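You operate a simulated robot arm through the tools that you are given. There is no shell and no other tool. Be economical: measure what you need, move in short steps, check, and stop when the job is done.

The job below is to be done with a simulated two-armed robot. You get a single attempt, and the scene is never put back.

## Task
Put one of the sprouted potatoes from the top of the rollers in the green tray. Then put one of the weights from the table top behind the scale on the white sign on the top of the cupboard. Then take the yellow brush and leave it on the top of the scale plate. Then press the weigh button three times. Then take the yellow card from the long table and put it on top of the thin white cone there. Then open the green cupboard door. Keep to this order. Set down upright: weight.
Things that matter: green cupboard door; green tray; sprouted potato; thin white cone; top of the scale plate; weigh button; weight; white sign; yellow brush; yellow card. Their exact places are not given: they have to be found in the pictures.

Only the result counts: the job must be done as asked and must still hold three seconds after the hand-in. Knocking over, shifting, dropping, spilling or breaking anything else fails it.

## Robot
Two 7-joint arms with fingered hands on one trunk, on a base that drives. Base frame: it is fixed to the floor where the robot stands at the start and does not move with it; the origin is under the middle of the robot, x ahead of it, y to its left, z up; the surface under the hand at the start is at about z = 0.9. Lengths are in m, angles in degrees, forces in N, time in s.
The left shoulder is at the start at [0.03, 0.136, 1.205], the right one opposite. Places, roughly: green cupboard door [1.8, -1.9, 0.4]; green tray (25x17x5 cm) [2.1, 2.3, 0.8]; sprouted potato (7x5x5 cm) [0.6, -0.3, 0.9]; thin white cone [2, 2, 0.75]; top of the scale plate [1.3, 0.9, 1]; weigh button [1.2, 1, 1]; weight [1.25, 0.5, 1]; white sign [2, -1.75, 1]; yellow brush (16x7x9 cm) [1.5, 0.8, 0.9]; yellow card [2, 2, 0.75]. Payload 5 kg a hand.
The tool frame of a hand sits at the grasp point between the pads (the TCP): z along the fingers, y along the line on which they close. The tips reach 0.042 m beyond it. The gripper opens to 0.208 m. The gripper's body begins 0.119 m behind the TCP. The gripper is a hand of 4 fingers: y runs from the thumb to the fingers, the wrist lies at [0, 0, -0.332] in the tool frame, and closing takes about 1.5 s.
Orientation is told as [roll, pitch, yaw] about the base's x, y, z axes, in that order, counted from this pose: with the fingers straight down and closing along the base's y, the tool's x points along the base's -x, its y along +y and its z along -z.

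## Interface
- The arms move only by the tool send_rows. It takes "left_commands", "right_commands" or both (then of equal length, played together; a hand with none holds still); each is a list of rows, each an object (a shift or turn left out is 0, a gripper value left out holds the last) with "delta_pos": the shift along the tool's x, y, z in units of 300 mm (1.0 is 300 mm), a list of three; "angular": the turn, a rotation vector about the tool's x, y, z in units of 45 degrees (1.0 is 45 degrees), a list of three. In form: [{"delta_pos": [dx, dy, dz], "angular": [wx, wy, wz]}, ...]. A call has 1 to 8 rows; each row is the pose to reach, as a shift and turn from the pose commanded when the call began, along the tool's axes at that moment. "left_jaw" and "right_jaw" are, for a hand that has rows, the gripper command, from -1 (fully open) to 1 (shut), values between in proportion, set as the call begins (left out, the last holds). A call with a number of a shift or a turn outside -1 to 1 is refused whole. Rows are played at 5 a second. More than 0.05 m and 8.6 degrees between two rows, or a gripper value outside its range, and nothing of the call is played. A pose out of reach is approached as far as the arm can. The call stops where the force on the tool passes 40 N (or 10 N more than at its start, if that is more) or the arm is blocked; 0.2 s more then pass. The fingers move at their own pace (about 0.072 m/s each) and stop on an object; they squeeze with about 31 N. The grip force told is the motor's: it shows also when the fingers shut on nothing. Time passes only in rows, and 0.2 s behind the last, so rows that repeat a pose let the fingers close. The reply holds the time, the measured pose of the TCP, the force on the tool along the base axes, the opening and the grip force, in the units named above and with some noise, with the torque about the TCP (base axes, N m) and any sound that the robot's microphone picked up, and new pictures: "views" is both (left out), scene, wrist or none (wrist: the cameras of the hands that moved).
- Cameras (640 x 400 px; columns grow to the right, rows downward): "scene" is now at [0.0474, 0.0187, 1.9331]; the picture's right is [0.25, -0.97, 0.00], its down [-0.72, -0.19, -0.67] and it looks along [0.65, 0.17, -0.74] (base axes); focal length 276 px, centre (320, 200). "left" rides on the left gripper at [-0.101, 0, -0.145] in its tool frame; the picture's right is [0.00, -1.00, 0.00], its down [0.82, 0.00, -0.57] and it looks along [0.57, 0.00, 0.82] (tool axes); focal length 261 px, centre (320, 200). "right" rides on the right gripper at [0.101, 0, -0.145] in its tool frame; the picture's right is [0.00, 1.00, 0.00], its down [-0.82, 0.00, -0.57] and it looks along [-0.57, 0.00, 0.82] (tool axes); focal length 261 px, centre (320, 200).
- move_column(by): slides the trunk up (or, below 0, down) by that many m; the arms and the scene camera ride with it, the base frame stays. It gives what a move gives, with no picture.
- base_move(legs): drives the robot by 1 to 6 legs, each [ahead, left, turn to the left] in m, m and degrees, along the robot's own axes; the way and the turn of a leg run together, so that a leg with both is an arc; at most 1.5 m and 180 degrees a leg. The arms and the cameras ride along, it lands a little off, and it stops where it bumps. It gives what a move gives, and a new picture of the scene camera.
- hand_shape(shape, hand): the hand has 4 fingers and takes this shape, open, in about a second: jaw (thumb against the fingers, like two jaws); tri (thumb and two fingers); tip (a fingertip pinch); poke (one finger out to press); point (the index stretched); flat (the hand flat); cup (the hand cupped); fist (a fist). The gripper value then closes the fingers along that shape, each until it touches; the sizes above hold for jaw. It gives what a move gives, with no picture.
- head_to(pan, tilt): turns the head with the scene camera to pan (to the left, within 143 degrees either way) and tilt (down, from -29 to 69), counted from straight ahead of the robot. It gives what a move gives, and a new picture of the scene camera.
- probe_pixels(camera, pixels): for up to 12 pixels [column, row] of the newest picture of that camera ("zoom" is the newest enlarged one), the place [x, y, z] in the base frame of the surface seen there, good to about 0.002 m. The clock stands still meanwhile.
- enlarge(camera, box): a new picture of the part [left, top, right, bottom] of that camera's present view, enlarged. The clock stands still meanwhile.
- finish_job(): hands the job in; it is judged then, once.

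Work in short steps. Measure before you move; look again where a grasp or a placing could have gone wrong, and mend it. You have 110 turns and 260 pictures in all, those below and enlarged ones among them. Open the grippers and draw the arms clear of the work before you hand the job in, unless the task says otherwise.

The tools are called after "Emit:" as name(argument=value, ...) on one line, values as JSON. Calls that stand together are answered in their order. send_rows: Moves the arms, as the interface text tells. Its arguments: {"type":"object","properties":{"left_commands":{"type":"array","items":{"type":"object","properties":{"delta_pos":{"type":"array","items":{"type":"number"}},"angular":{"type":"array","items":{"type":"number"}}}}},"left_jaw":{"type":"number"},"right_commands":{"type":"array","items":{"type":"object","properties":{"delta_pos":{"type":"array","items":{"type":"number"}},"angular":{"type":"array","items":{"type":"number"}}}}},"right_jaw":{"type":"number"},"views":{"type":"string","enum":["both","scene","wrist","none"]}},"required":[]} The other tools are called the same way: move_column (by) slides the trunk up or down; hand_shape (shape, hand) gives the hand a shape; base_move (legs) drives the base; head_to (pan, tilt) turns the head that bears the scene camera; probe_pixels (camera, pixels) gives the place of the surface under pixels of a picture; enlarge (camera, box) takes an enlarged picture of a part of a camera's view; finish_job () hands the job in.

At the start:

```text
time: 0.0
left_tool_pos: [0.7797, 0.4462, 1.1398]
left_orientation: [0.0, 0.0, 0.1]
left_wrist_force: [0.1, -0.1, -0.5]
left_wrist_torque: [-0.02, 0.0, 0.03]
left_gripper_width: 0.2077
left_grasp_force: 0.1
left_shape: jaw
right_tool_pos: [0.7524, -0.3017, 1.2207]
right_orientation: [0.0, -0.1, 0.0]
right_wrist_force: [-0.4, -0.3, 0.3]
right_wrist_torque: [-0.01, 0.01, 0.0]
right_gripper_width: 0.2079
right_grasp_force: 0.0
right_shape: jaw
trunk travel left (down, up): [-0.225, 0.265]
robot x, y, heading: [-0.0012, 0.0018, -0.2]
head pan, tilt: [14.5, 47.9]
```

scene: 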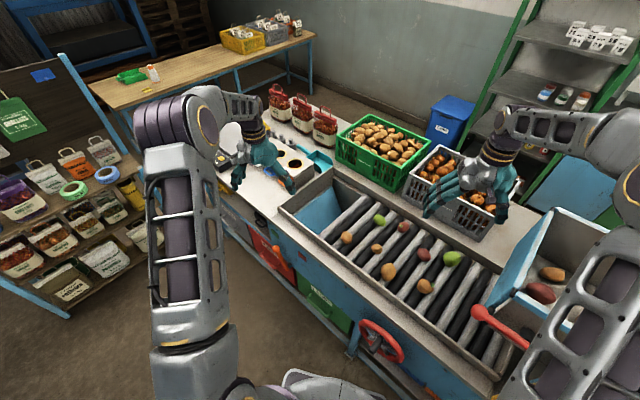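
right: 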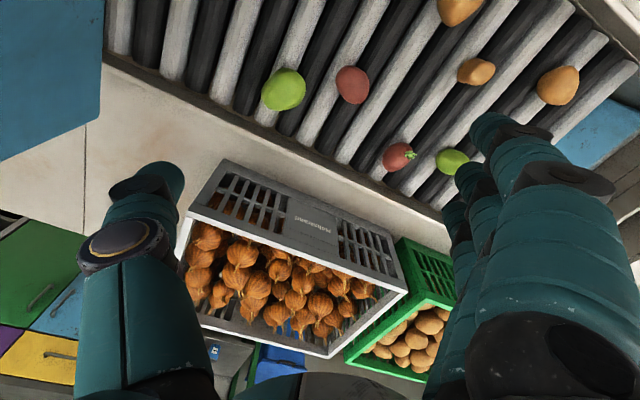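
left: 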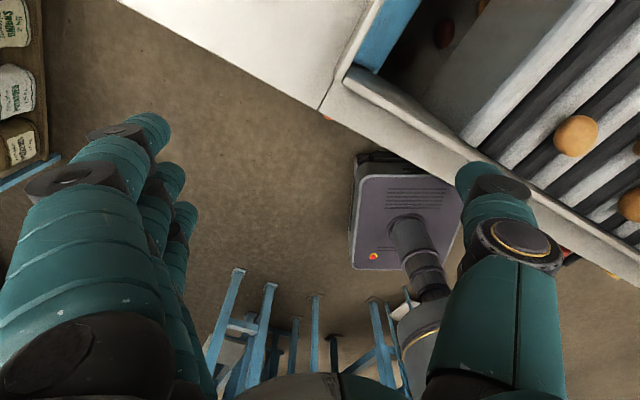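

The right wrist picture shows a red potato with something green at (399,156); I enlarge that and the rollers in the scene view to find the sprouted ones.

Emit:
enlarge(camera="scene", box=[320, 190, 480, 310])

Emit:
enlarge(camera="right", box=[240, 0, 600, 200])

Emit:
enlarge(camera="scene", box=[200, 70, 360, 190])

Emit:
probe_pixels(camera="right", pixels=[[399, 156], [452, 160], [475, 71], [352, 85], [283, 89], [557, 85], [458, 8]])

```text
3.33 times, centred on (400, 250) of scene
```

zoom: 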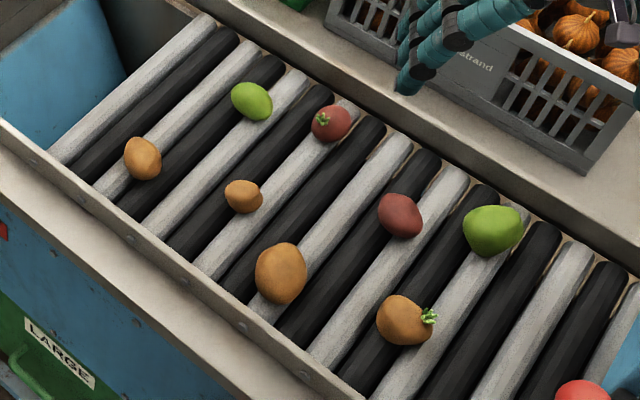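

```text
1.78 times, centred on (420, 100) of right
```

zoom: 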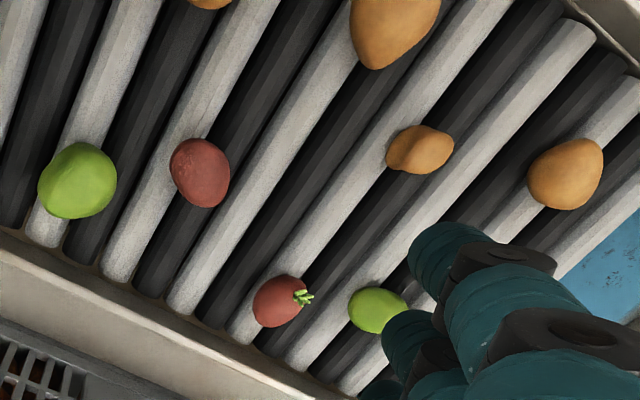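

```text
3.33 times, centred on (280, 130) of scene
```

zoom: 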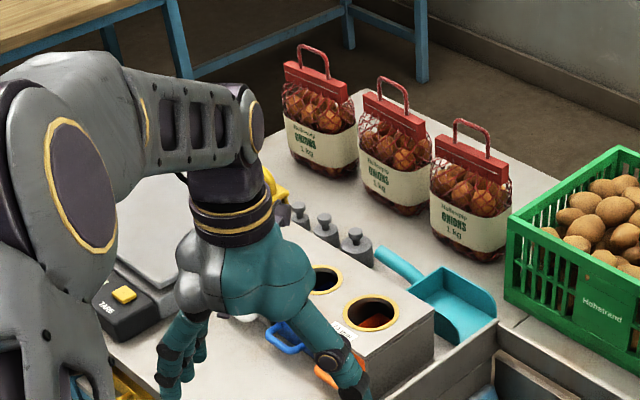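

```text
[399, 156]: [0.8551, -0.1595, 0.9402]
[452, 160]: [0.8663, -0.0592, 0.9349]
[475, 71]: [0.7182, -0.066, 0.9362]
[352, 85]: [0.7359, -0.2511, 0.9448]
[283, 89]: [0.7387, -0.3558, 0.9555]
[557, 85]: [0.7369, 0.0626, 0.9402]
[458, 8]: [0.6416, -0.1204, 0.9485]
```

Two sprouted potatoes: red at about [0.855,-0.16] and brown at scene (425,286). I probe the brown one, its neighbours and the rollers, and close-up enlarge it.

Emit:
enlarge(camera="scene", box=[376, 250, 472, 310])

Emit:
probe_pixels(camera="scene", pixels=[[424, 286], [432, 285], [418, 280], [425, 292], [417, 297], [410, 293], [440, 297], [436, 273], [388, 271], [453, 258], [425, 255], [500, 311]])

Emit:
head_to(pan=45, tilt=25)

Emit:
head_to(pan=-45, tilt=30)

```text
6.67 times, centred on (424, 280) of scene
```

zoom: 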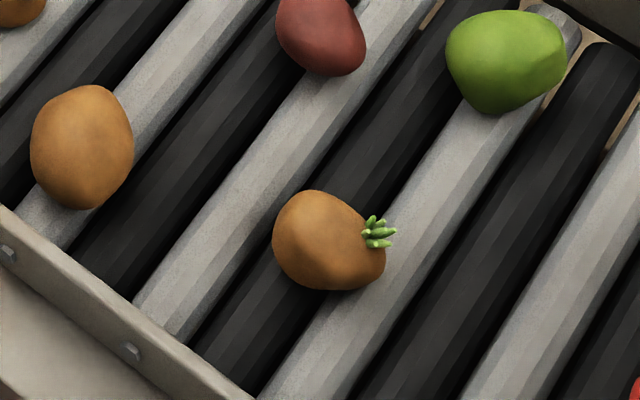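

```text
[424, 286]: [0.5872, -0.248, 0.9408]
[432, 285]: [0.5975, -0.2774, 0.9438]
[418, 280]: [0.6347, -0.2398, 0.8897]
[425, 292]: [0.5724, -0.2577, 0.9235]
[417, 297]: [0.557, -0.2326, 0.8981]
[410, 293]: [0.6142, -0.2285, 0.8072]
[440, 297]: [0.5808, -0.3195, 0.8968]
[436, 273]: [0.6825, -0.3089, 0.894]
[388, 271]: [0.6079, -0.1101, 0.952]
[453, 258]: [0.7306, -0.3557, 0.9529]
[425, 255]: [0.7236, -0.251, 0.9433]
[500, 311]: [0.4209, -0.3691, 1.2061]
```

```text
time: 0.9
left_tool_pos: [0.7784, 0.4474, 1.1387]
left_orientation: [0.0, 0.0, 0.0]
left_wrist_force: [-0.6, -0.7, -0.2]
left_wrist_torque: [0.01, -0.01, -0.04]
left_gripper_width: 0.2077
left_grasp_force: 0.0
left_shape: jaw
right_tool_pos: [0.753, -0.3022, 1.2217]
right_orientation: [-0.1, 0.0, 0.0]
right_wrist_force: [-0.3, 0.0, -0.7]
right_wrist_torque: [0.01, 0.0, -0.03]
right_gripper_width: 0.2073
right_grasp_force: 0.1
right_shape: jaw
trunk travel left (down, up): [-0.225, 0.265]
robot x, y, heading: [-0.0052, -0.0019, -0.1]
head pan, tilt: [45.0, 25.0]
```

scene: 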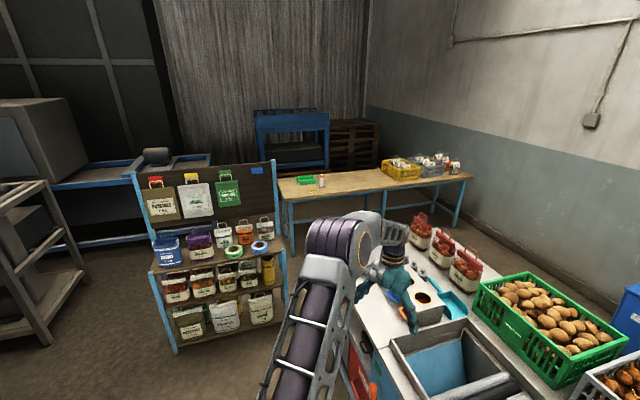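

```text
time: 2.6
left_tool_pos: [0.7781, 0.447, 1.1394]
left_orientation: [0.0, 0.0, 0.0]
left_wrist_force: [-0.7, 0.5, -0.2]
left_wrist_torque: [-0.01, -0.01, -0.03]
left_gripper_width: 0.2077
left_grasp_force: 0.0
left_shape: jaw
right_tool_pos: [0.7522, -0.3011, 1.2217]
right_orientation: [0.0, 0.1, 0.0]
right_wrist_force: [-0.2, 0.4, -0.2]
right_wrist_torque: [0.0, -0.03, 0.0]
right_gripper_width: 0.2075
right_grasp_force: 0.0
right_shape: jaw
trunk travel left (down, up): [-0.225, 0.265]
robot x, y, heading: [0.0004, 0.001, 0.1]
head pan, tilt: [-45.0, 30.0]
```

scene: 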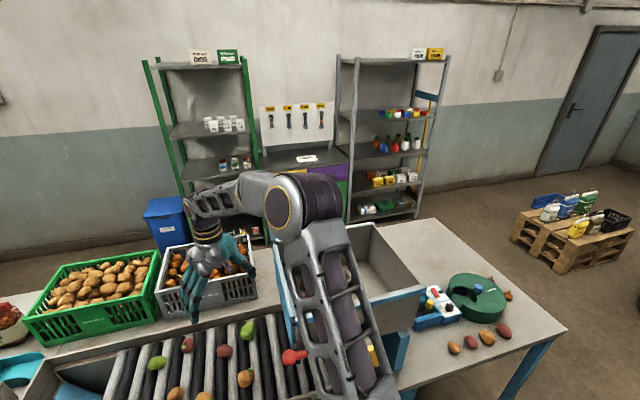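

The brown sprouted potato sits at about [0.585,-0.255], clear of neighbours. I move the right hand above it and turn the closing line towards the potato's short side, in two calls.

Emit:
send_rows(right_commands=[{"delta_pos": [0.09, 0.025, 0.05], "angular": [0, 0, 0.166]}, {"delta_pos": [0.18, 0.05, 0.1], "angular": [0, 0, 0.333]}, {"delta_pos": [0.27, 0.075, 0.15], "angular": [0, 0, 0.5]}, {"delta_pos": [0.36, 0.1, 0.2], "angular": [0, 0, 0.666]}, {"delta_pos": [0.45, 0.125, 0.25], "angular": [0, 0, 0.833]}, {"delta_pos": [0.54, 0.15, 0.3], "angular": [0, 0, 1.0]}], right_jaw=-0.2, views="wrist")

Emit:
head_to(pan=-15, tilt=55)

```text
time: 4.0
left_tool_pos: [0.7774, 0.4473, 1.1393]
left_orientation: [0.0, 0.0, 0.0]
left_wrist_force: [-0.6, 0.6, -0.8]
left_wrist_torque: [0.0, -0.05, -0.01]
left_gripper_width: 0.2078
left_grasp_force: 0.1
left_shape: jaw
right_tool_pos: [0.5899, -0.256, 1.1328]
right_orientation: [0.0, 0.0, -45.1]
right_wrist_force: [0.6, 0.8, 0.8]
right_wrist_torque: [0.0, -0.06, 0.0]
right_gripper_width: 0.1252
right_grasp_force: 0.0
right_shape: jaw
trunk travel left (down, up): [-0.225, 0.265]
robot x, y, heading: [0.0017, 0.0011, 0.0]
head pan, tilt: [-45.0, 30.0]
```

right: 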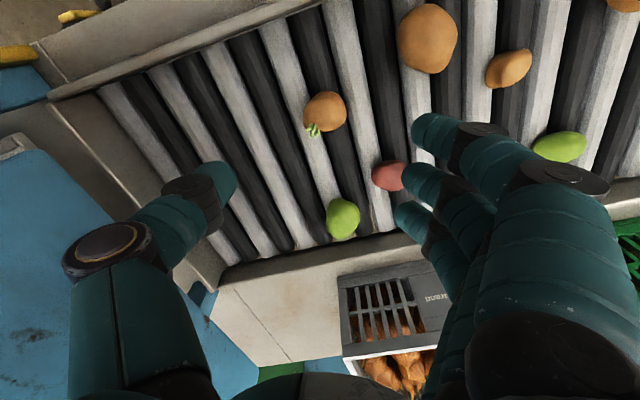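

```text
time: 5.0
left_tool_pos: [0.7781, 0.4474, 1.1402]
left_orientation: [0.0, -0.1, 0.0]
left_wrist_force: [-0.7, 0.1, -0.2]
left_wrist_torque: [0.0, -0.05, -0.01]
left_gripper_width: 0.2078
left_grasp_force: 0.1
left_shape: jaw
right_tool_pos: [0.591, -0.2569, 1.1309]
right_orientation: [0.0, 0.0, -45.0]
right_wrist_force: [0.2, 0.3, 0.8]
right_wrist_torque: [0.02, -0.03, 0.02]
right_gripper_width: 0.1255
right_grasp_force: 0.1
right_shape: jaw
trunk travel left (down, up): [-0.225, 0.265]
robot x, y, heading: [0.0021, 0.0038, 0.1]
head pan, tilt: [-15.0, 55.0]
```

scene: 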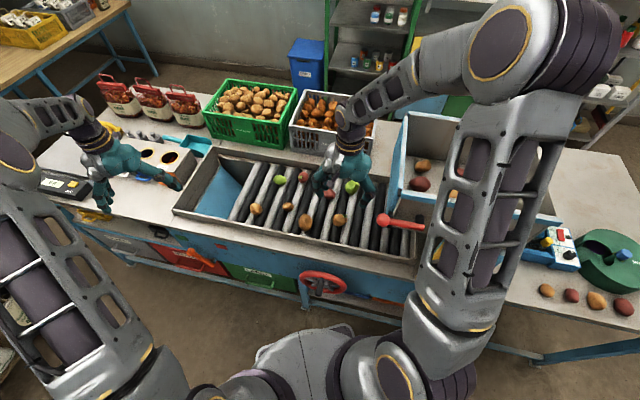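

The view at yaw −45 shows the potato at (325,110) nearly round, with rollers running vertically, so this yaw is good. I probe its outline for its centre.

Emit:
probe_pixels(camera="right", pixels=[[325, 110], [307, 110], [343, 110], [325, 95], [325, 126], [312, 130], [350, 130], [300, 150], [335, 150]])

```text
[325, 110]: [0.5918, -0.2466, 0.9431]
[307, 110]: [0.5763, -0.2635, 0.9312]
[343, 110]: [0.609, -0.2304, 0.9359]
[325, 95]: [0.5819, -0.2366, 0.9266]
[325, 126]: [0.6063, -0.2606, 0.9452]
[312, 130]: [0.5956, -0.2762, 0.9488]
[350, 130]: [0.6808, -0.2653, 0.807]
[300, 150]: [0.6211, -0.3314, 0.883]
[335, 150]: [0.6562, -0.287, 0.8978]
```

Centre ≈ [0.593,-0.250], roller tops 0.898. I descend to TCP z≈0.944 and then close.

Emit:
send_rows(right_commands=[{"delta_pos": [0.01, 0.02, 0.16]}, {"delta_pos": [0.01, 0.02, 0.32]}, {"delta_pos": [0.01, 0.02, 0.46]}, {"delta_pos": [0.01, 0.02, 0.56]}, {"delta_pos": [0.01, 0.02, 0.623]}], right_jaw=-0.2, views="wrist")

Emit:
send_rows(right_commands=[{"delta_pos": [0, 0, 0]}, {"delta_pos": [0, 0, 0]}, {"delta_pos": [0, 0, 0]}, {"delta_pos": [0, 0, 0]}, {"delta_pos": [0, 0, 0]}, {"delta_pos": [0, 0, 0]}, {"delta_pos": [0, 0, 0]}], right_jaw=1, views="wrist")

```text
time: 6.2
left_tool_pos: [0.7793, 0.4467, 1.1388]
left_orientation: [0.0, 0.1, 0.0]
left_wrist_force: [0.0, -0.3, -0.1]
left_wrist_torque: [0.0, 0.0, -0.01]
left_gripper_width: 0.2079
left_grasp_force: 0.1
left_shape: jaw
right_tool_pos: [0.5939, -0.2498, 0.9446]
right_orientation: [0.0, -0.1, -45.0]
right_wrist_force: [0.2, -0.3, 0.0]
right_wrist_torque: [-0.01, 0.02, 0.01]
right_gripper_width: 0.1252
right_grasp_force: 0.0
right_shape: jaw
trunk travel left (down, up): [-0.225, 0.265]
robot x, y, heading: [-0.0001, 0.0002, 0.2]
head pan, tilt: [-15.0, 55.0]
```

right: 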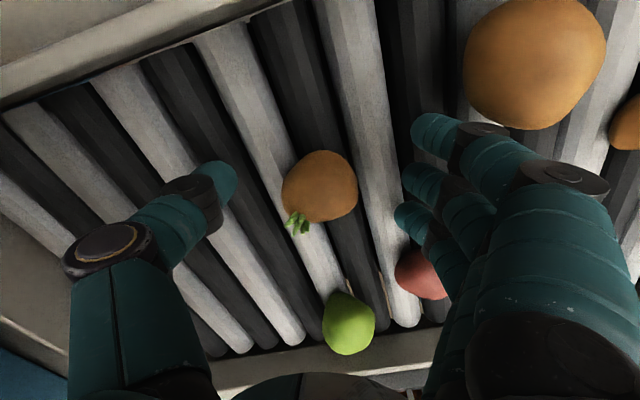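

```text
time: 7.8
left_tool_pos: [0.7778, 0.4481, 1.14]
left_orientation: [0.0, 0.0, 0.0]
left_wrist_force: [0.1, 1.0, 0.4]
left_wrist_torque: [-0.02, 0.03, 0.01]
left_gripper_width: 0.2076
left_grasp_force: 0.1
left_shape: jaw
right_tool_pos: [0.5932, -0.2494, 0.9442]
right_orientation: [0.0, 0.1, -45.0]
right_wrist_force: [0.0, -0.5, 1.3]
right_wrist_torque: [0.02, 0.06, 0.01]
right_gripper_width: 0.0294
right_grasp_force: 31.3
right_shape: jaw
trunk travel left (down, up): [-0.225, 0.265]
robot x, y, heading: [0.0006, -0.0032, 0.3]
head pan, tilt: [-15.0, 55.0]
```

right: 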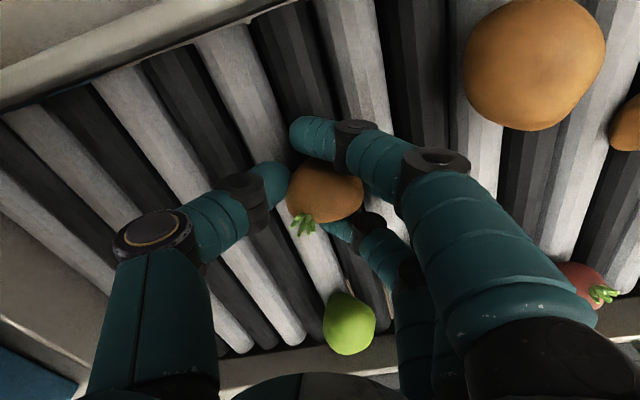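

The fingers hold the potato (31 N, 29 mm). I lift it and check.

Emit:
send_rows(right_commands=[{"delta_pos": [0, 0, -0.1]}, {"delta_pos": [0, 0, -0.25]}, {"delta_pos": [0, 0, -0.4]}, {"delta_pos": [0, 0, -0.55]}, {"delta_pos": [0, 0, -0.7]}, {"delta_pos": [0, 0, -0.8]}], right_jaw=1, views="wrist")

Emit:
head_to(pan=60, tilt=40)

```text
time: 9.2
left_tool_pos: [0.778, 0.4473, 1.1406]
left_orientation: [0.0, 0.0, 0.1]
left_wrist_force: [-0.6, -0.2, 0.0]
left_wrist_torque: [0.01, -0.05, -0.02]
left_gripper_width: 0.2077
left_grasp_force: 0.1
left_shape: jaw
right_tool_pos: [0.5914, -0.2509, 1.1842]
right_orientation: [0.0, 0.0, -45.1]
right_wrist_force: [0.0, 0.0, -0.7]
right_wrist_torque: [0.01, -0.02, 0.0]
right_gripper_width: 0.0288
right_grasp_force: 31.0
right_shape: jaw
trunk travel left (down, up): [-0.225, 0.265]
robot x, y, heading: [-0.0002, 0.0043, 0.0]
head pan, tilt: [-15.0, 55.0]
```

right: 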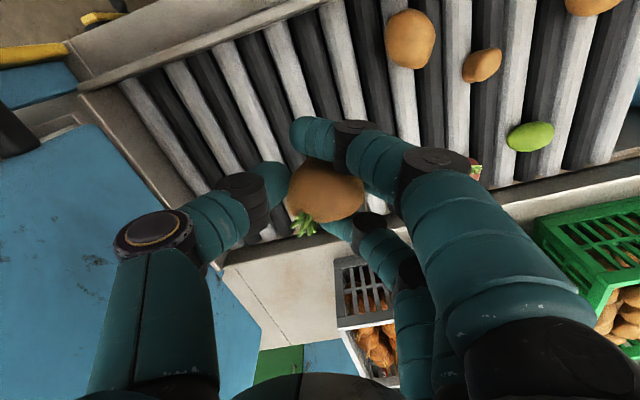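

```text
time: 10.6
left_tool_pos: [0.7782, 0.4469, 1.1399]
left_orientation: [0.1, 0.0, 0.1]
left_wrist_force: [-0.8, -0.2, 0.0]
left_wrist_torque: [0.01, 0.01, -0.04]
left_gripper_width: 0.2077
left_grasp_force: 0.0
left_shape: jaw
right_tool_pos: [0.5938, -0.2509, 1.1849]
right_orientation: [0.0, 0.0, -44.9]
right_wrist_force: [-0.7, -0.5, -1.9]
right_wrist_torque: [0.01, 0.02, 0.02]
right_gripper_width: 0.0288
right_grasp_force: 30.5
right_shape: jaw
trunk travel left (down, up): [-0.225, 0.265]
robot x, y, heading: [0.0012, 0.0008, 0.1]
head pan, tilt: [60.0, 40.0]
```

scene: 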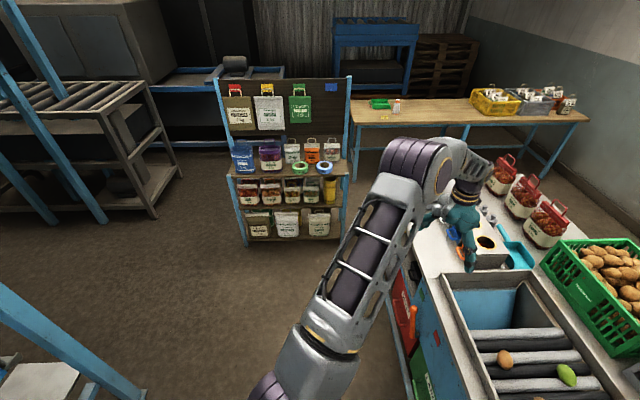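

The potato is held. For navigating I probe the stand's edges, the long table, tray, cone and floor points in this view.

Emit:
probe_pixels(camera="scene", pixels=[[250, 246], [344, 236], [229, 175], [347, 165], [350, 78], [353, 122], [589, 118], [352, 101], [380, 103], [396, 106], [383, 116], [415, 243]])

Emit:
enlarge(camera="scene", box=[340, 80, 440, 140])

Emit:
head_to(pan=-40, tilt=45)

```text
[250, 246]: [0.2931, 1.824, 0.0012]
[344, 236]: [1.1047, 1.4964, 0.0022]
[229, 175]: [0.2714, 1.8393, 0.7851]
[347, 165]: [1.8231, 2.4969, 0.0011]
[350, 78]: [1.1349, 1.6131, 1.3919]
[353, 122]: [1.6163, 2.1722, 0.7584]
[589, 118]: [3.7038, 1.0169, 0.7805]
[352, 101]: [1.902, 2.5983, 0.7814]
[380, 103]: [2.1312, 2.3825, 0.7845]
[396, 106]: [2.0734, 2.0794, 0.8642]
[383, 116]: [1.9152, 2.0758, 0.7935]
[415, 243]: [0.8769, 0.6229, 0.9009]
```

```text
6.40 times, centred on (390, 110) of scene
```

zoom: 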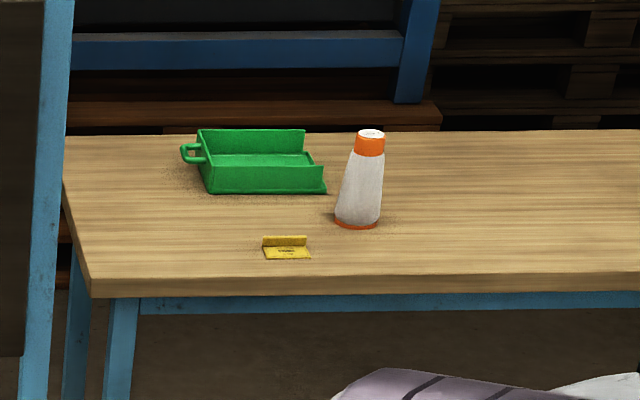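

```text
time: 12.4
left_tool_pos: [0.7782, 0.4462, 1.1394]
left_orientation: [0.0, 0.0, 0.1]
left_wrist_force: [0.3, 0.1, -0.4]
left_wrist_torque: [-0.02, 0.02, -0.01]
left_gripper_width: 0.2078
left_grasp_force: 0.0
left_shape: jaw
right_tool_pos: [0.5918, -0.2514, 1.184]
right_orientation: [0.0, 0.1, -45.0]
right_wrist_force: [-0.4, 1.0, -0.8]
right_wrist_torque: [0.02, 0.04, -0.01]
right_gripper_width: 0.0285
right_grasp_force: 31.0
right_shape: jaw
trunk travel left (down, up): [-0.225, 0.265]
robot x, y, heading: [-0.0004, 0.0014, 0.1]
head pan, tilt: [-40.0, 45.0]
```

scene: 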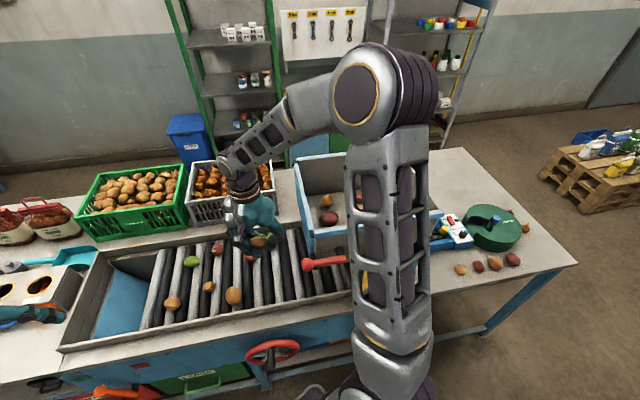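

I probe the work table's right end and the area behind it to plan the drive to the cupboard later.

Emit:
probe_pixels(camera="scene", pixels=[[577, 265], [463, 150], [545, 293], [188, 160], [200, 155], [447, 143], [310, 355], [484, 333], [15, 318], [85, 232], [450, 190], [600, 200]])

Emit:
head_to(pan=25, tilt=60)

```text
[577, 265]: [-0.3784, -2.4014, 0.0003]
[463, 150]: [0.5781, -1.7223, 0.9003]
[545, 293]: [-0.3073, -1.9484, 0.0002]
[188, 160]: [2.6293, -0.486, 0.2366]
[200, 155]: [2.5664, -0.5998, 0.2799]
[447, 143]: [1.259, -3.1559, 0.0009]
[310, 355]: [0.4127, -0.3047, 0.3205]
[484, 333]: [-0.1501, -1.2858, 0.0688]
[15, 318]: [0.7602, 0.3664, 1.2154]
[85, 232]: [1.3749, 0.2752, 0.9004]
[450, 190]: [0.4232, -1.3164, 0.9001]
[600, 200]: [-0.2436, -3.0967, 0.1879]
```

```text
time: 13.7
left_tool_pos: [0.7783, 0.4473, 1.1395]
left_orientation: [0.1, 0.1, 0.0]
left_wrist_force: [-0.3, -0.4, 0.0]
left_wrist_torque: [-0.01, 0.0, -0.01]
left_gripper_width: 0.2076
left_grasp_force: 0.1
left_shape: jaw
right_tool_pos: [0.5931, -0.2512, 1.184]
right_orientation: [0.0, 0.0, -45.0]
right_wrist_force: [0.0, 0.1, -0.3]
right_wrist_torque: [0.04, 0.02, 0.0]
right_gripper_width: 0.0288
right_grasp_force: 31.2
right_shape: jaw
trunk travel left (down, up): [-0.225, 0.265]
robot x, y, heading: [-0.0037, -0.0012, 0.0]
head pan, tilt: [25.0, 60.0]
```

scene: 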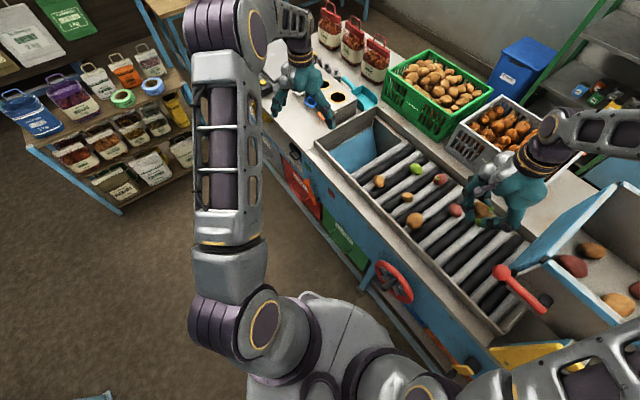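

The table lies rotated about −29° off my axis. Before driving, I look left and behind for free floor.

Emit:
head_to(pan=110, tilt=45)

Emit:
head_to(pan=-115, tilt=45)

```text
time: 15.3
left_tool_pos: [0.7783, 0.4464, 1.1401]
left_orientation: [0.0, 0.0, 0.0]
left_wrist_force: [0.0, 0.4, 0.0]
left_wrist_torque: [0.05, 0.01, -0.01]
left_gripper_width: 0.2079
left_grasp_force: 0.0
left_shape: jaw
right_tool_pos: [0.593, -0.2502, 1.1835]
right_orientation: [0.0, 0.0, -45.1]
right_wrist_force: [0.1, -0.1, -0.2]
right_wrist_torque: [0.0, 0.01, -0.01]
right_gripper_width: 0.029
right_grasp_force: 31.3
right_shape: jaw
trunk travel left (down, up): [-0.225, 0.265]
robot x, y, heading: [-0.0004, -0.003, -0.1]
head pan, tilt: [110.0, 45.0]
```

scene: 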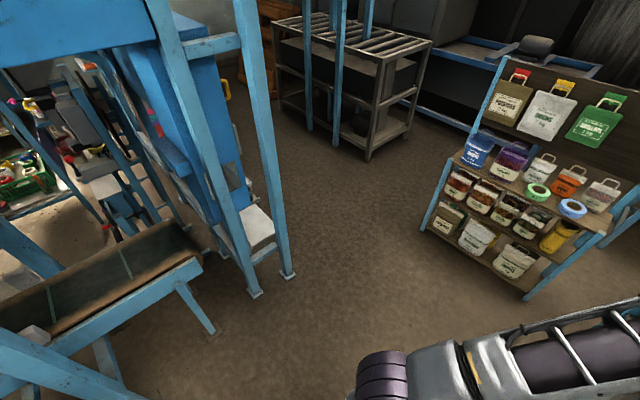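

```text
time: 18.6
left_tool_pos: [0.7779, 0.4463, 1.1394]
left_orientation: [-0.1, 0.0, 0.0]
left_wrist_force: [-0.4, -0.7, -0.5]
left_wrist_torque: [0.02, 0.0, 0.01]
left_gripper_width: 0.2076
left_grasp_force: 0.1
left_shape: jaw
right_tool_pos: [0.594, -0.2526, 1.1833]
right_orientation: [0.0, -0.1, -45.0]
right_wrist_force: [0.5, 0.1, -1.2]
right_wrist_torque: [0.02, -0.01, -0.01]
right_gripper_width: 0.0288
right_grasp_force: 31.5
right_shape: jaw
trunk travel left (down, up): [-0.225, 0.265]
robot x, y, heading: [-0.0012, -0.0028, 0.1]
head pan, tilt: [-115.0, 45.0]
```

scene: 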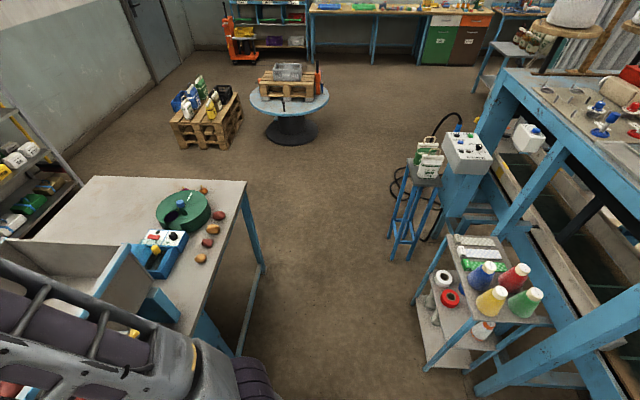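

There is floor behind me; I probe the trolley corner and table leg here before backing off.

Emit:
probe_pixels(camera="scene", pixels=[[424, 368], [414, 300], [240, 352], [262, 265], [395, 255], [475, 390], [245, 182], [300, 300], [285, 138], [205, 148]])

Emit:
base_move(legs=[[-0.25, 0, 0], [0, 0, 45]])

Emit:
head_to(pan=-5, tilt=35)

```text
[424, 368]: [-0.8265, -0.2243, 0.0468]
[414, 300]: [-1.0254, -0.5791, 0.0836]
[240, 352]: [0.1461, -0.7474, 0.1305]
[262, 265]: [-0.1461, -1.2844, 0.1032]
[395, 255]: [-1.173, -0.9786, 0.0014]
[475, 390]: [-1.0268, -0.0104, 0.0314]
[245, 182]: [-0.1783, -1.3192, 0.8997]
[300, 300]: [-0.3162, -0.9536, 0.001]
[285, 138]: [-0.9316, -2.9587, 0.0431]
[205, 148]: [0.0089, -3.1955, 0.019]
```

```text
time: 19.9
left_tool_pos: [0.6451, 0.4468, 1.1421]
left_orientation: [-0.1, -0.1, 0.0]
left_wrist_force: [-2.7, 0.0, 3.3]
left_wrist_torque: [-0.03, -0.38, -0.02]
left_gripper_width: 0.2077
left_grasp_force: 0.0
left_shape: jaw
right_tool_pos: [0.4718, -0.2457, 1.1931]
right_orientation: [1.2, -1.0, -44.6]
right_wrist_force: [6.5, 6.8, 7.4]
right_wrist_torque: [-0.47, 0.08, 0.21]
right_gripper_width: 0.0269
right_grasp_force: 30.6
right_shape: jaw
trunk travel left (down, up): [-0.225, 0.265]
robot x, y, heading: [-0.1296, 0.0032, 0.2]
head pan, tilt: [-115.0, 45.0]
stopped in leg 1: the force on the tool passed its limit at 51 N (the readings are from after the stop); the commanded pose is now the measured one
```

scene: 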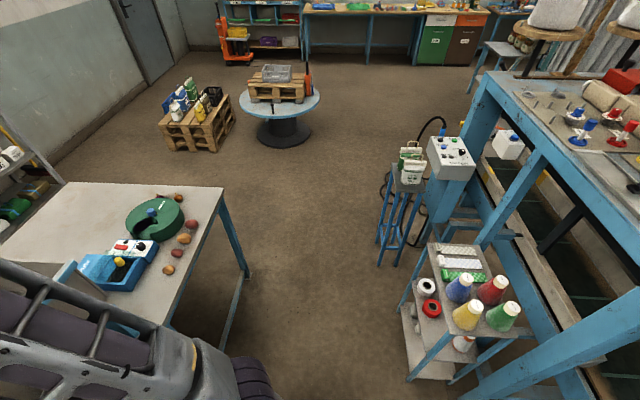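

```text
time: 21.8
left_tool_pos: [0.6504, 0.448, 1.1372]
left_orientation: [-0.2, 0.0, 0.0]
left_wrist_force: [0.5, 0.6, 0.0]
left_wrist_torque: [0.02, 0.02, 0.02]
left_gripper_width: 0.2077
left_grasp_force: 0.0
left_shape: jaw
right_tool_pos: [0.4756, -0.2455, 1.1892]
right_orientation: [0.9, -0.6, -44.5]
right_wrist_force: [11.5, 15.4, 7.4]
right_wrist_torque: [-0.78, 0.74, -0.21]
right_gripper_width: 0.027
right_grasp_force: 30.8
right_shape: jaw
trunk travel left (down, up): [-0.225, 0.265]
robot x, y, heading: [-0.1274, -0.002, 0.1]
head pan, tilt: [-5.0, 35.0]
```

scene: 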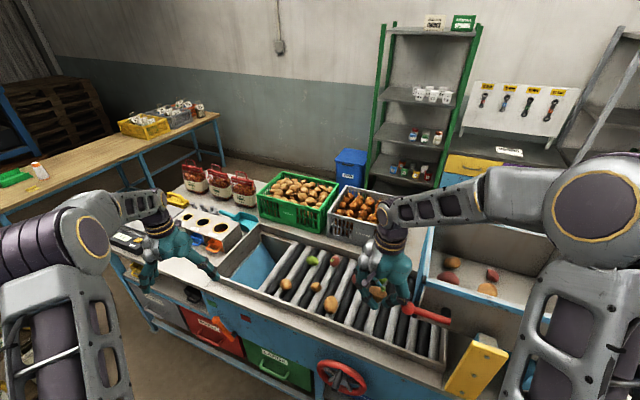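

The right hand met something on the way back (force +x,+y ~19 N). I look with the right wrist camera and enlarge the scene there.

Emit:
enlarge(camera="scene", box=[340, 210, 500, 330])

Emit:
enlarge(camera="right", box=[0, 0, 640, 400])

```text
3.33 times, centred on (420, 270) of scene
```

zoom: 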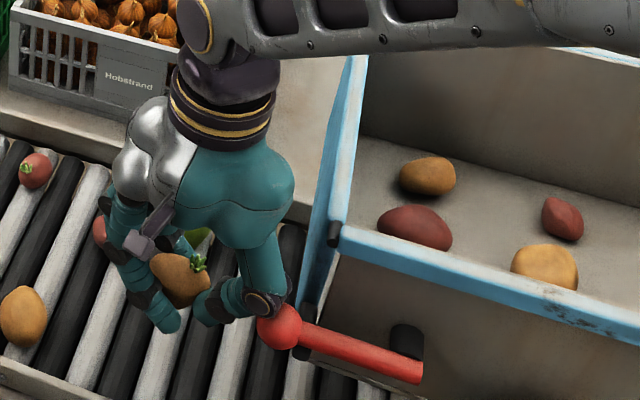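

```text
1.00 times, centred on (320, 200) of right (not enlarged: the box is as wide or as high as the picture)
```

zoom: 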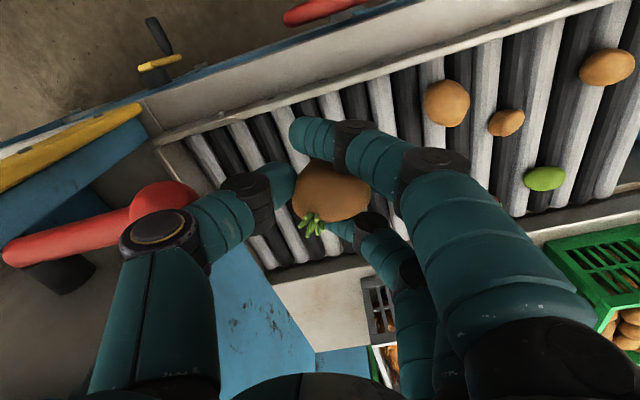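

The thumb leans on the red lever's ball. I ease the hand away along its +y and then raise it.

Emit:
send_rows(right_commands=[{"delta_pos": [0, 0.07, 0]}, {"delta_pos": [0, 0.15, 0]}, {"delta_pos": [0, 0.2, -0.1]}, {"delta_pos": [0, 0.2, -0.25]}, {"delta_pos": [0, 0.2, -0.4]}, {"delta_pos": [0, 0.2, -0.55]}, {"delta_pos": [0, 0.2, -0.7]}], views="both")

```text
time: 23.4
left_tool_pos: [0.6471, 0.4474, 1.1375]
left_orientation: [-0.1, 0.1, 0.0]
left_wrist_force: [-0.9, -0.8, -0.1]
left_wrist_torque: [-0.01, -0.09, -0.01]
left_gripper_width: 0.2076
left_grasp_force: 0.1
left_shape: jaw
right_tool_pos: [0.5119, -0.2053, 1.4017]
right_orientation: [0.9, -0.9, -44.6]
right_wrist_force: [-0.2, 1.0, -1.4]
right_wrist_torque: [-0.03, -0.09, 0.0]
right_gripper_width: 0.0272
right_grasp_force: 31.3
right_shape: jaw
trunk travel left (down, up): [-0.225, 0.265]
robot x, y, heading: [-0.1274, 0.0014, -0.0]
head pan, tilt: [-5.0, 35.0]
```

scene: 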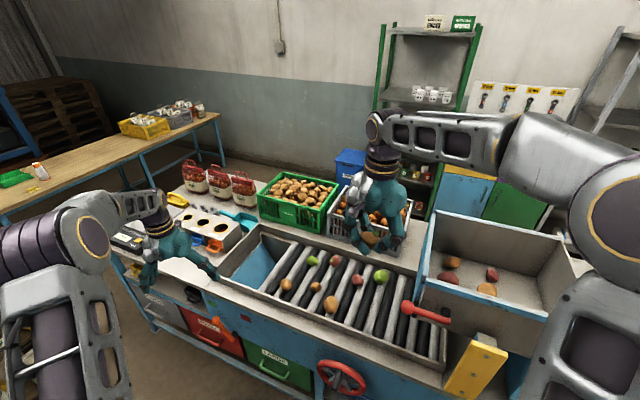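
right: 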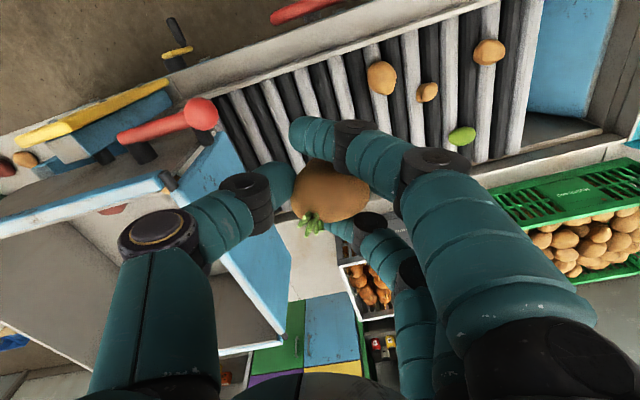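

Hand clear, lever and potatoes unmoved. I raise the left hand too and pull it in, then back up and turn.

Emit:
send_rows(left_commands=[{"delta_pos": [0, 0, -0.15]}, {"delta_pos": [0, 0, -0.3]}, {"delta_pos": [0, 0, -0.45]}, {"delta_pos": [0, 0, -0.6]}, {"delta_pos": [0, 0, -0.75]}, {"delta_pos": [0.15, 0, -0.75]}, {"delta_pos": [0.3, 0, -0.75]}], views="none")

Emit:
base_move(legs=[[-0.15, 0, 0], [0, 0, 60]])

Emit:
head_to(pan=-10, tilt=38)

```text
time: 25.0
left_tool_pos: [0.561, 0.4471, 1.3629]
left_orientation: [-0.2, 0.0, -0.1]
left_wrist_force: [-1.2, 0.4, -0.2]
left_wrist_torque: [0.03, -0.12, 0.01]
left_gripper_width: 0.2077
left_grasp_force: 0.1
left_shape: jaw
right_tool_pos: [0.5125, -0.207, 1.4019]
right_orientation: [1.0, -0.7, -44.8]
right_wrist_force: [-1.2, 0.6, -0.2]
right_wrist_torque: [0.03, -0.08, -0.02]
right_gripper_width: 0.0272
right_grasp_force: 31.2
right_shape: jaw
trunk travel left (down, up): [-0.225, 0.265]
robot x, y, heading: [-0.1304, -0.0005, 0.1]
head pan, tilt: [-5.0, 35.0]
```

```text
time: 29.0
left_tool_pos: [-0.3219, 0.8206, 1.3629]
left_orientation: [-0.2, 0.2, 59.9]
left_wrist_force: [0.4, 0.2, -0.2]
left_wrist_torque: [-0.01, -0.04, 0.0]
left_gripper_width: 0.2082
left_grasp_force: 0.1
left_shape: jaw
right_tool_pos: [0.2204, 0.4505, 1.4017]
right_orientation: [0.9, -0.8, 15.3]
right_wrist_force: [0.1, -0.4, -0.6]
right_wrist_torque: [-0.03, -0.03, 0.0]
right_gripper_width: 0.0271
right_grasp_force: 30.6
right_shape: jaw
trunk travel left (down, up): [-0.225, 0.265]
robot x, y, heading: [-0.2773, -0.0009, 60.3]
head pan, tilt: [-5.0, 35.0]
```

scene: 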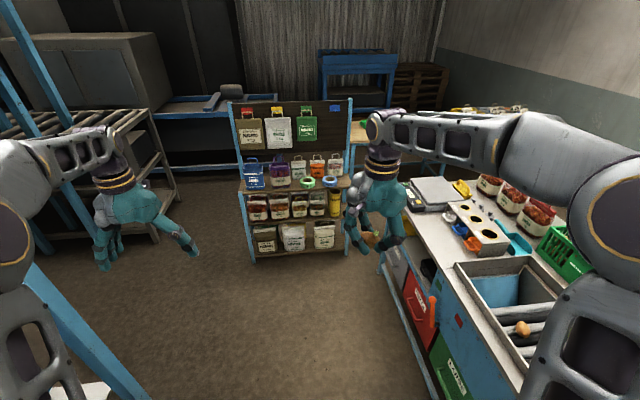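

```text
time: 29.6
left_tool_pos: [-0.3214, 0.821, 1.3615]
left_orientation: [-0.2, 0.1, 60.0]
left_wrist_force: [0.8, 0.1, 0.1]
left_wrist_torque: [0.0, -0.02, -0.05]
left_gripper_width: 0.2077
left_grasp_force: 0.1
left_shape: jaw
right_tool_pos: [0.2211, 0.4514, 1.4019]
right_orientation: [1.0, -0.7, 15.4]
right_wrist_force: [-0.2, 0.0, -0.4]
right_wrist_torque: [-0.04, 0.01, -0.03]
right_gripper_width: 0.0275
right_grasp_force: 31.0
right_shape: jaw
trunk travel left (down, up): [-0.225, 0.265]
robot x, y, heading: [-0.2791, 0.0004, 60.2]
head pan, tilt: [-10.0, 38.0]
```

scene: 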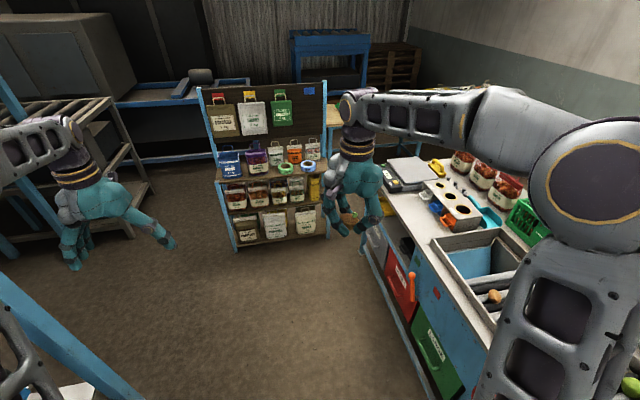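

Now the gap between stand and work table is visible; I probe both its sides and the scale area.

Emit:
probe_pixels(camera="scene", pixels=[[374, 214], [386, 215], [392, 159], [430, 155], [328, 236], [326, 178], [370, 250], [440, 160], [395, 185], [410, 170], [376, 245], [300, 237]])

Emit:
enlarge(camera="scene", box=[350, 130, 510, 250])

```text
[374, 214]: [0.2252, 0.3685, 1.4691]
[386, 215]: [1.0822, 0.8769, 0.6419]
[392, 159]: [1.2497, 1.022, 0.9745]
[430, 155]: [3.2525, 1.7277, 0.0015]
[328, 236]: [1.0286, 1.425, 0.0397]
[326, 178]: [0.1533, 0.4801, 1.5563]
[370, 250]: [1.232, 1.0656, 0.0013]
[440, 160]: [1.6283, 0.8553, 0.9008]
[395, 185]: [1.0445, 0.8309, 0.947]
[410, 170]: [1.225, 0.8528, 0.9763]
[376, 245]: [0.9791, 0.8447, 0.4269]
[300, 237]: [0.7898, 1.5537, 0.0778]
```

```text
3.33 times, centred on (430, 190) of scene
```

zoom: 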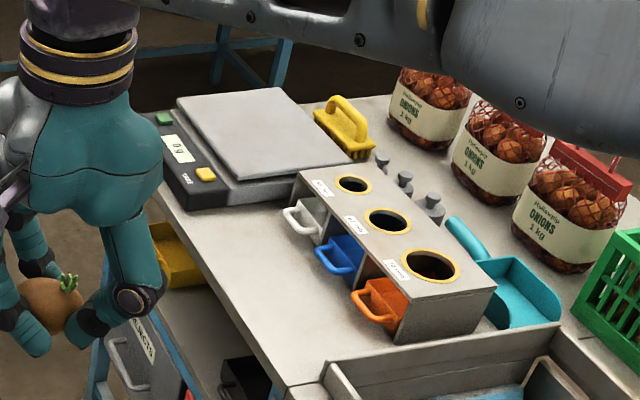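

The gap beside the stand is only ~0.4 m, so I'll go round the right end of the work table, driving backward along the lane (heading stays ~61°) and then strafing. I raise the trunk first for clearance.

Emit:
move_column(by=0.2)

Emit:
base_move(legs=[[0, -0.2, 1.0], [-0.8, 0, 0]])

Emit:
head_to(pan=-130, tilt=45)

```text
time: 31.8
left_tool_pos: [-0.3214, 0.8197, 1.5634]
left_orientation: [-0.1, 0.1, 60.0]
left_wrist_force: [-0.6, -0.3, -0.3]
left_wrist_torque: [0.0, -0.01, 0.01]
left_gripper_width: 0.2079
left_grasp_force: 0.1
left_shape: jaw
right_tool_pos: [0.2203, 0.4517, 1.6002]
right_orientation: [0.9, -0.6, 15.3]
right_wrist_force: [0.7, 1.1, -1.8]
right_wrist_torque: [-0.03, 0.0, -0.03]
right_gripper_width: 0.0273
right_grasp_force: 30.9
right_shape: jaw
trunk travel left (down, up): [-0.425, 0.065]
robot x, y, heading: [-0.2771, 0.0011, 60.2]
head pan, tilt: [-10.0, 38.0]
```

```text
time: 37.3
left_tool_pos: [-0.5517, 0.0153, 1.5619]
left_orientation: [0.0, 0.1, 60.9]
left_wrist_force: [-0.7, 0.1, -1.0]
left_wrist_torque: [-0.01, 0.01, -0.03]
left_gripper_width: 0.2078
left_grasp_force: 0.1
left_shape: jaw
right_tool_pos: [-0.002, -0.3434, 1.601]
right_orientation: [0.9, -0.7, 16.1]
right_wrist_force: [-0.4, -0.5, -0.8]
right_wrist_torque: [-0.03, 0.01, 0.03]
right_gripper_width: 0.0272
right_grasp_force: 31.1
right_shape: jaw
trunk travel left (down, up): [-0.425, 0.065]
robot x, y, heading: [-0.4971, -0.8046, 60.9]
head pan, tilt: [-10.0, 38.0]
```

scene: 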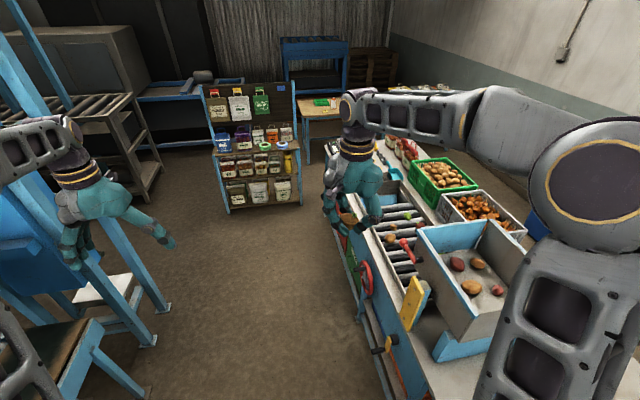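

```text
time: 39.3
left_tool_pos: [-0.5492, 0.0148, 1.563]
left_orientation: [-0.1, 0.1, 61.0]
left_wrist_force: [-0.7, -1.1, -0.4]
left_wrist_torque: [0.0, 0.01, -0.03]
left_gripper_width: 0.2076
left_grasp_force: 0.0
left_shape: jaw
right_tool_pos: [-0.0028, -0.3433, 1.6008]
right_orientation: [0.9, -0.7, 16.3]
right_wrist_force: [0.1, 0.6, -0.7]
right_wrist_torque: [-0.02, 0.0, 0.02]
right_gripper_width: 0.0273
right_grasp_force: 30.3
right_shape: jaw
trunk travel left (down, up): [-0.425, 0.065]
robot x, y, heading: [-0.4956, -0.8038, 60.9]
head pan, tilt: [-130.0, 45.0]
```

scene: 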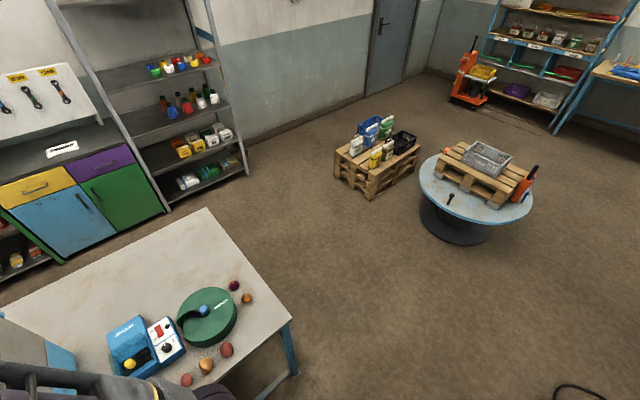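

Clear floor at the table's end. I probe the pallet, reel and cupboard/shelf positions.

Emit:
probe_pixels(camera="scene", pixels=[[336, 180], [372, 199], [420, 190], [430, 225], [170, 211], [248, 176], [62, 148], [96, 196], [165, 208], [62, 263], [207, 209], [290, 322]])

Emit:
base_move(legs=[[-1.1, 0, 0]])

```text
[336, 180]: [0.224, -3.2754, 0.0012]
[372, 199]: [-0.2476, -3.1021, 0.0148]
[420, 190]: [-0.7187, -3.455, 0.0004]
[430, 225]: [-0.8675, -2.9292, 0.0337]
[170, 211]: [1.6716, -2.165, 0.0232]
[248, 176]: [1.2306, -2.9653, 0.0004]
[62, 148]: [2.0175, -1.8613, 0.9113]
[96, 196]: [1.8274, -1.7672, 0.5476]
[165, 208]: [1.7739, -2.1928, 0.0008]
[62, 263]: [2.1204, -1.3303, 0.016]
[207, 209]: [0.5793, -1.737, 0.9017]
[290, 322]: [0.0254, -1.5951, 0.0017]
```

```text
time: 44.9
left_tool_pos: [-1.0833, -0.9453, 1.5616]
left_orientation: [-0.1, 0.1, 61.7]
left_wrist_force: [0.4, 1.1, -0.7]
left_wrist_torque: [0.02, 0.02, -0.01]
left_gripper_width: 0.2079
left_grasp_force: 0.0
left_shape: jaw
right_tool_pos: [-0.5313, -1.298, 1.6008]
right_orientation: [0.9, -0.6, 16.9]
right_wrist_force: [0.1, -0.5, -0.1]
right_wrist_torque: [-0.02, -0.01, -0.02]
right_gripper_width: 0.0271
right_grasp_force: 31.1
right_shape: jaw
trunk travel left (down, up): [-0.425, 0.065]
robot x, y, heading: [-1.0168, -1.7616, 61.6]
head pan, tilt: [-130.0, 45.0]
```

scene: 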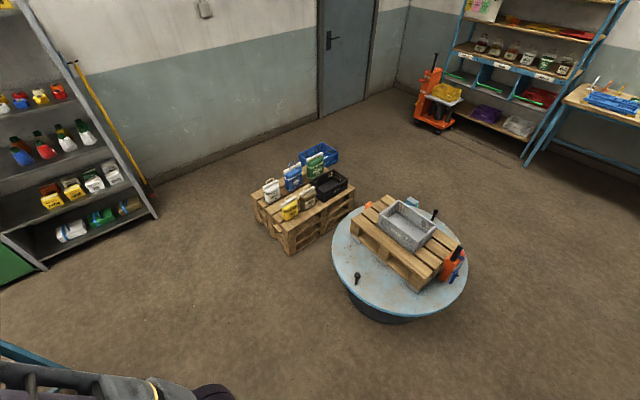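

Plenty of room. I strafe 1.5 m to the right and then look ahead into the corridor.

Emit:
base_move(legs=[[0, -1.5, 0]])

Emit:
head_to(pan=-20, tilt=45)

```text
time: 52.4
left_tool_pos: [0.2377, -1.6601, 1.5621]
left_orientation: [-0.1, 0.2, 61.0]
left_wrist_force: [-0.1, -0.1, -0.2]
left_wrist_torque: [-0.01, 0.03, 0.03]
left_gripper_width: 0.2078
left_grasp_force: 0.1
left_shape: jaw
right_tool_pos: [0.7867, -2.0173, 1.6014]
right_orientation: [1.0, -0.6, 16.4]
right_wrist_force: [-0.3, 0.3, -1.4]
right_wrist_torque: [0.01, 0.0, -0.03]
right_gripper_width: 0.0273
right_grasp_force: 30.5
right_shape: jaw
trunk travel left (down, up): [-0.425, 0.065]
robot x, y, heading: [0.2969, -2.4801, 61.3]
head pan, tilt: [-130.0, 45.0]
```

scene: 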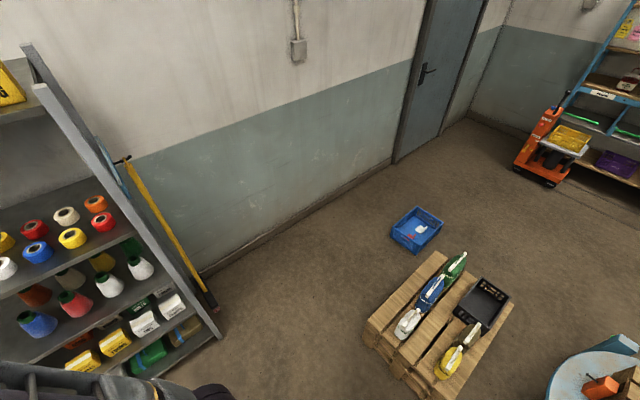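

```text
time: 54.2
left_tool_pos: [0.2374, -1.66, 1.563]
left_orientation: [0.0, 0.1, 61.0]
left_wrist_force: [-0.4, -0.2, -0.1]
left_wrist_torque: [-0.01, -0.02, 0.03]
left_gripper_width: 0.2078
left_grasp_force: 0.0
left_shape: jaw
right_tool_pos: [0.7881, -2.0176, 1.6002]
right_orientation: [0.8, -0.6, 16.3]
right_wrist_force: [0.9, 0.5, -0.7]
right_wrist_torque: [0.0, 0.02, -0.01]
right_gripper_width: 0.0274
right_grasp_force: 31.4
right_shape: jaw
trunk travel left (down, up): [-0.425, 0.065]
robot x, y, heading: [0.2944, -2.4771, 61.2]
head pan, tilt: [-20.0, 45.0]
```

scene: 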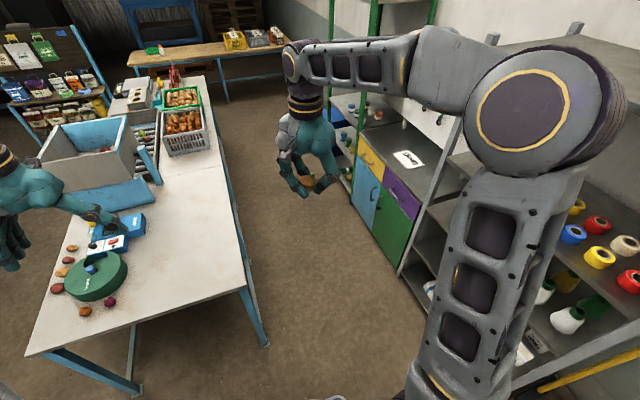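

The right elbow sticks out near the grey shelf. I probe it, the shelf and corridor edges.

Emit:
probe_pixels(camera="scene", pixels=[[535, 110], [615, 100], [430, 70], [425, 225], [535, 320], [400, 278], [268, 345], [217, 100], [345, 175], [390, 262], [470, 155], [330, 120]])

```text
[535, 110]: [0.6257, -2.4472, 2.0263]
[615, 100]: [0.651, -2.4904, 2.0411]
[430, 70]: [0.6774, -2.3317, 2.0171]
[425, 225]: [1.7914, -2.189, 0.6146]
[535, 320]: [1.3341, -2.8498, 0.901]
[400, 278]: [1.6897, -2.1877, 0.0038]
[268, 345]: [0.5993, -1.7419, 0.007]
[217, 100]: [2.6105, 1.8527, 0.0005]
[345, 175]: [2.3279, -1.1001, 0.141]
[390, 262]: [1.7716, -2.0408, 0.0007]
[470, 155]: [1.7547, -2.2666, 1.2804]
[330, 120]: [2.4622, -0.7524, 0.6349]
```

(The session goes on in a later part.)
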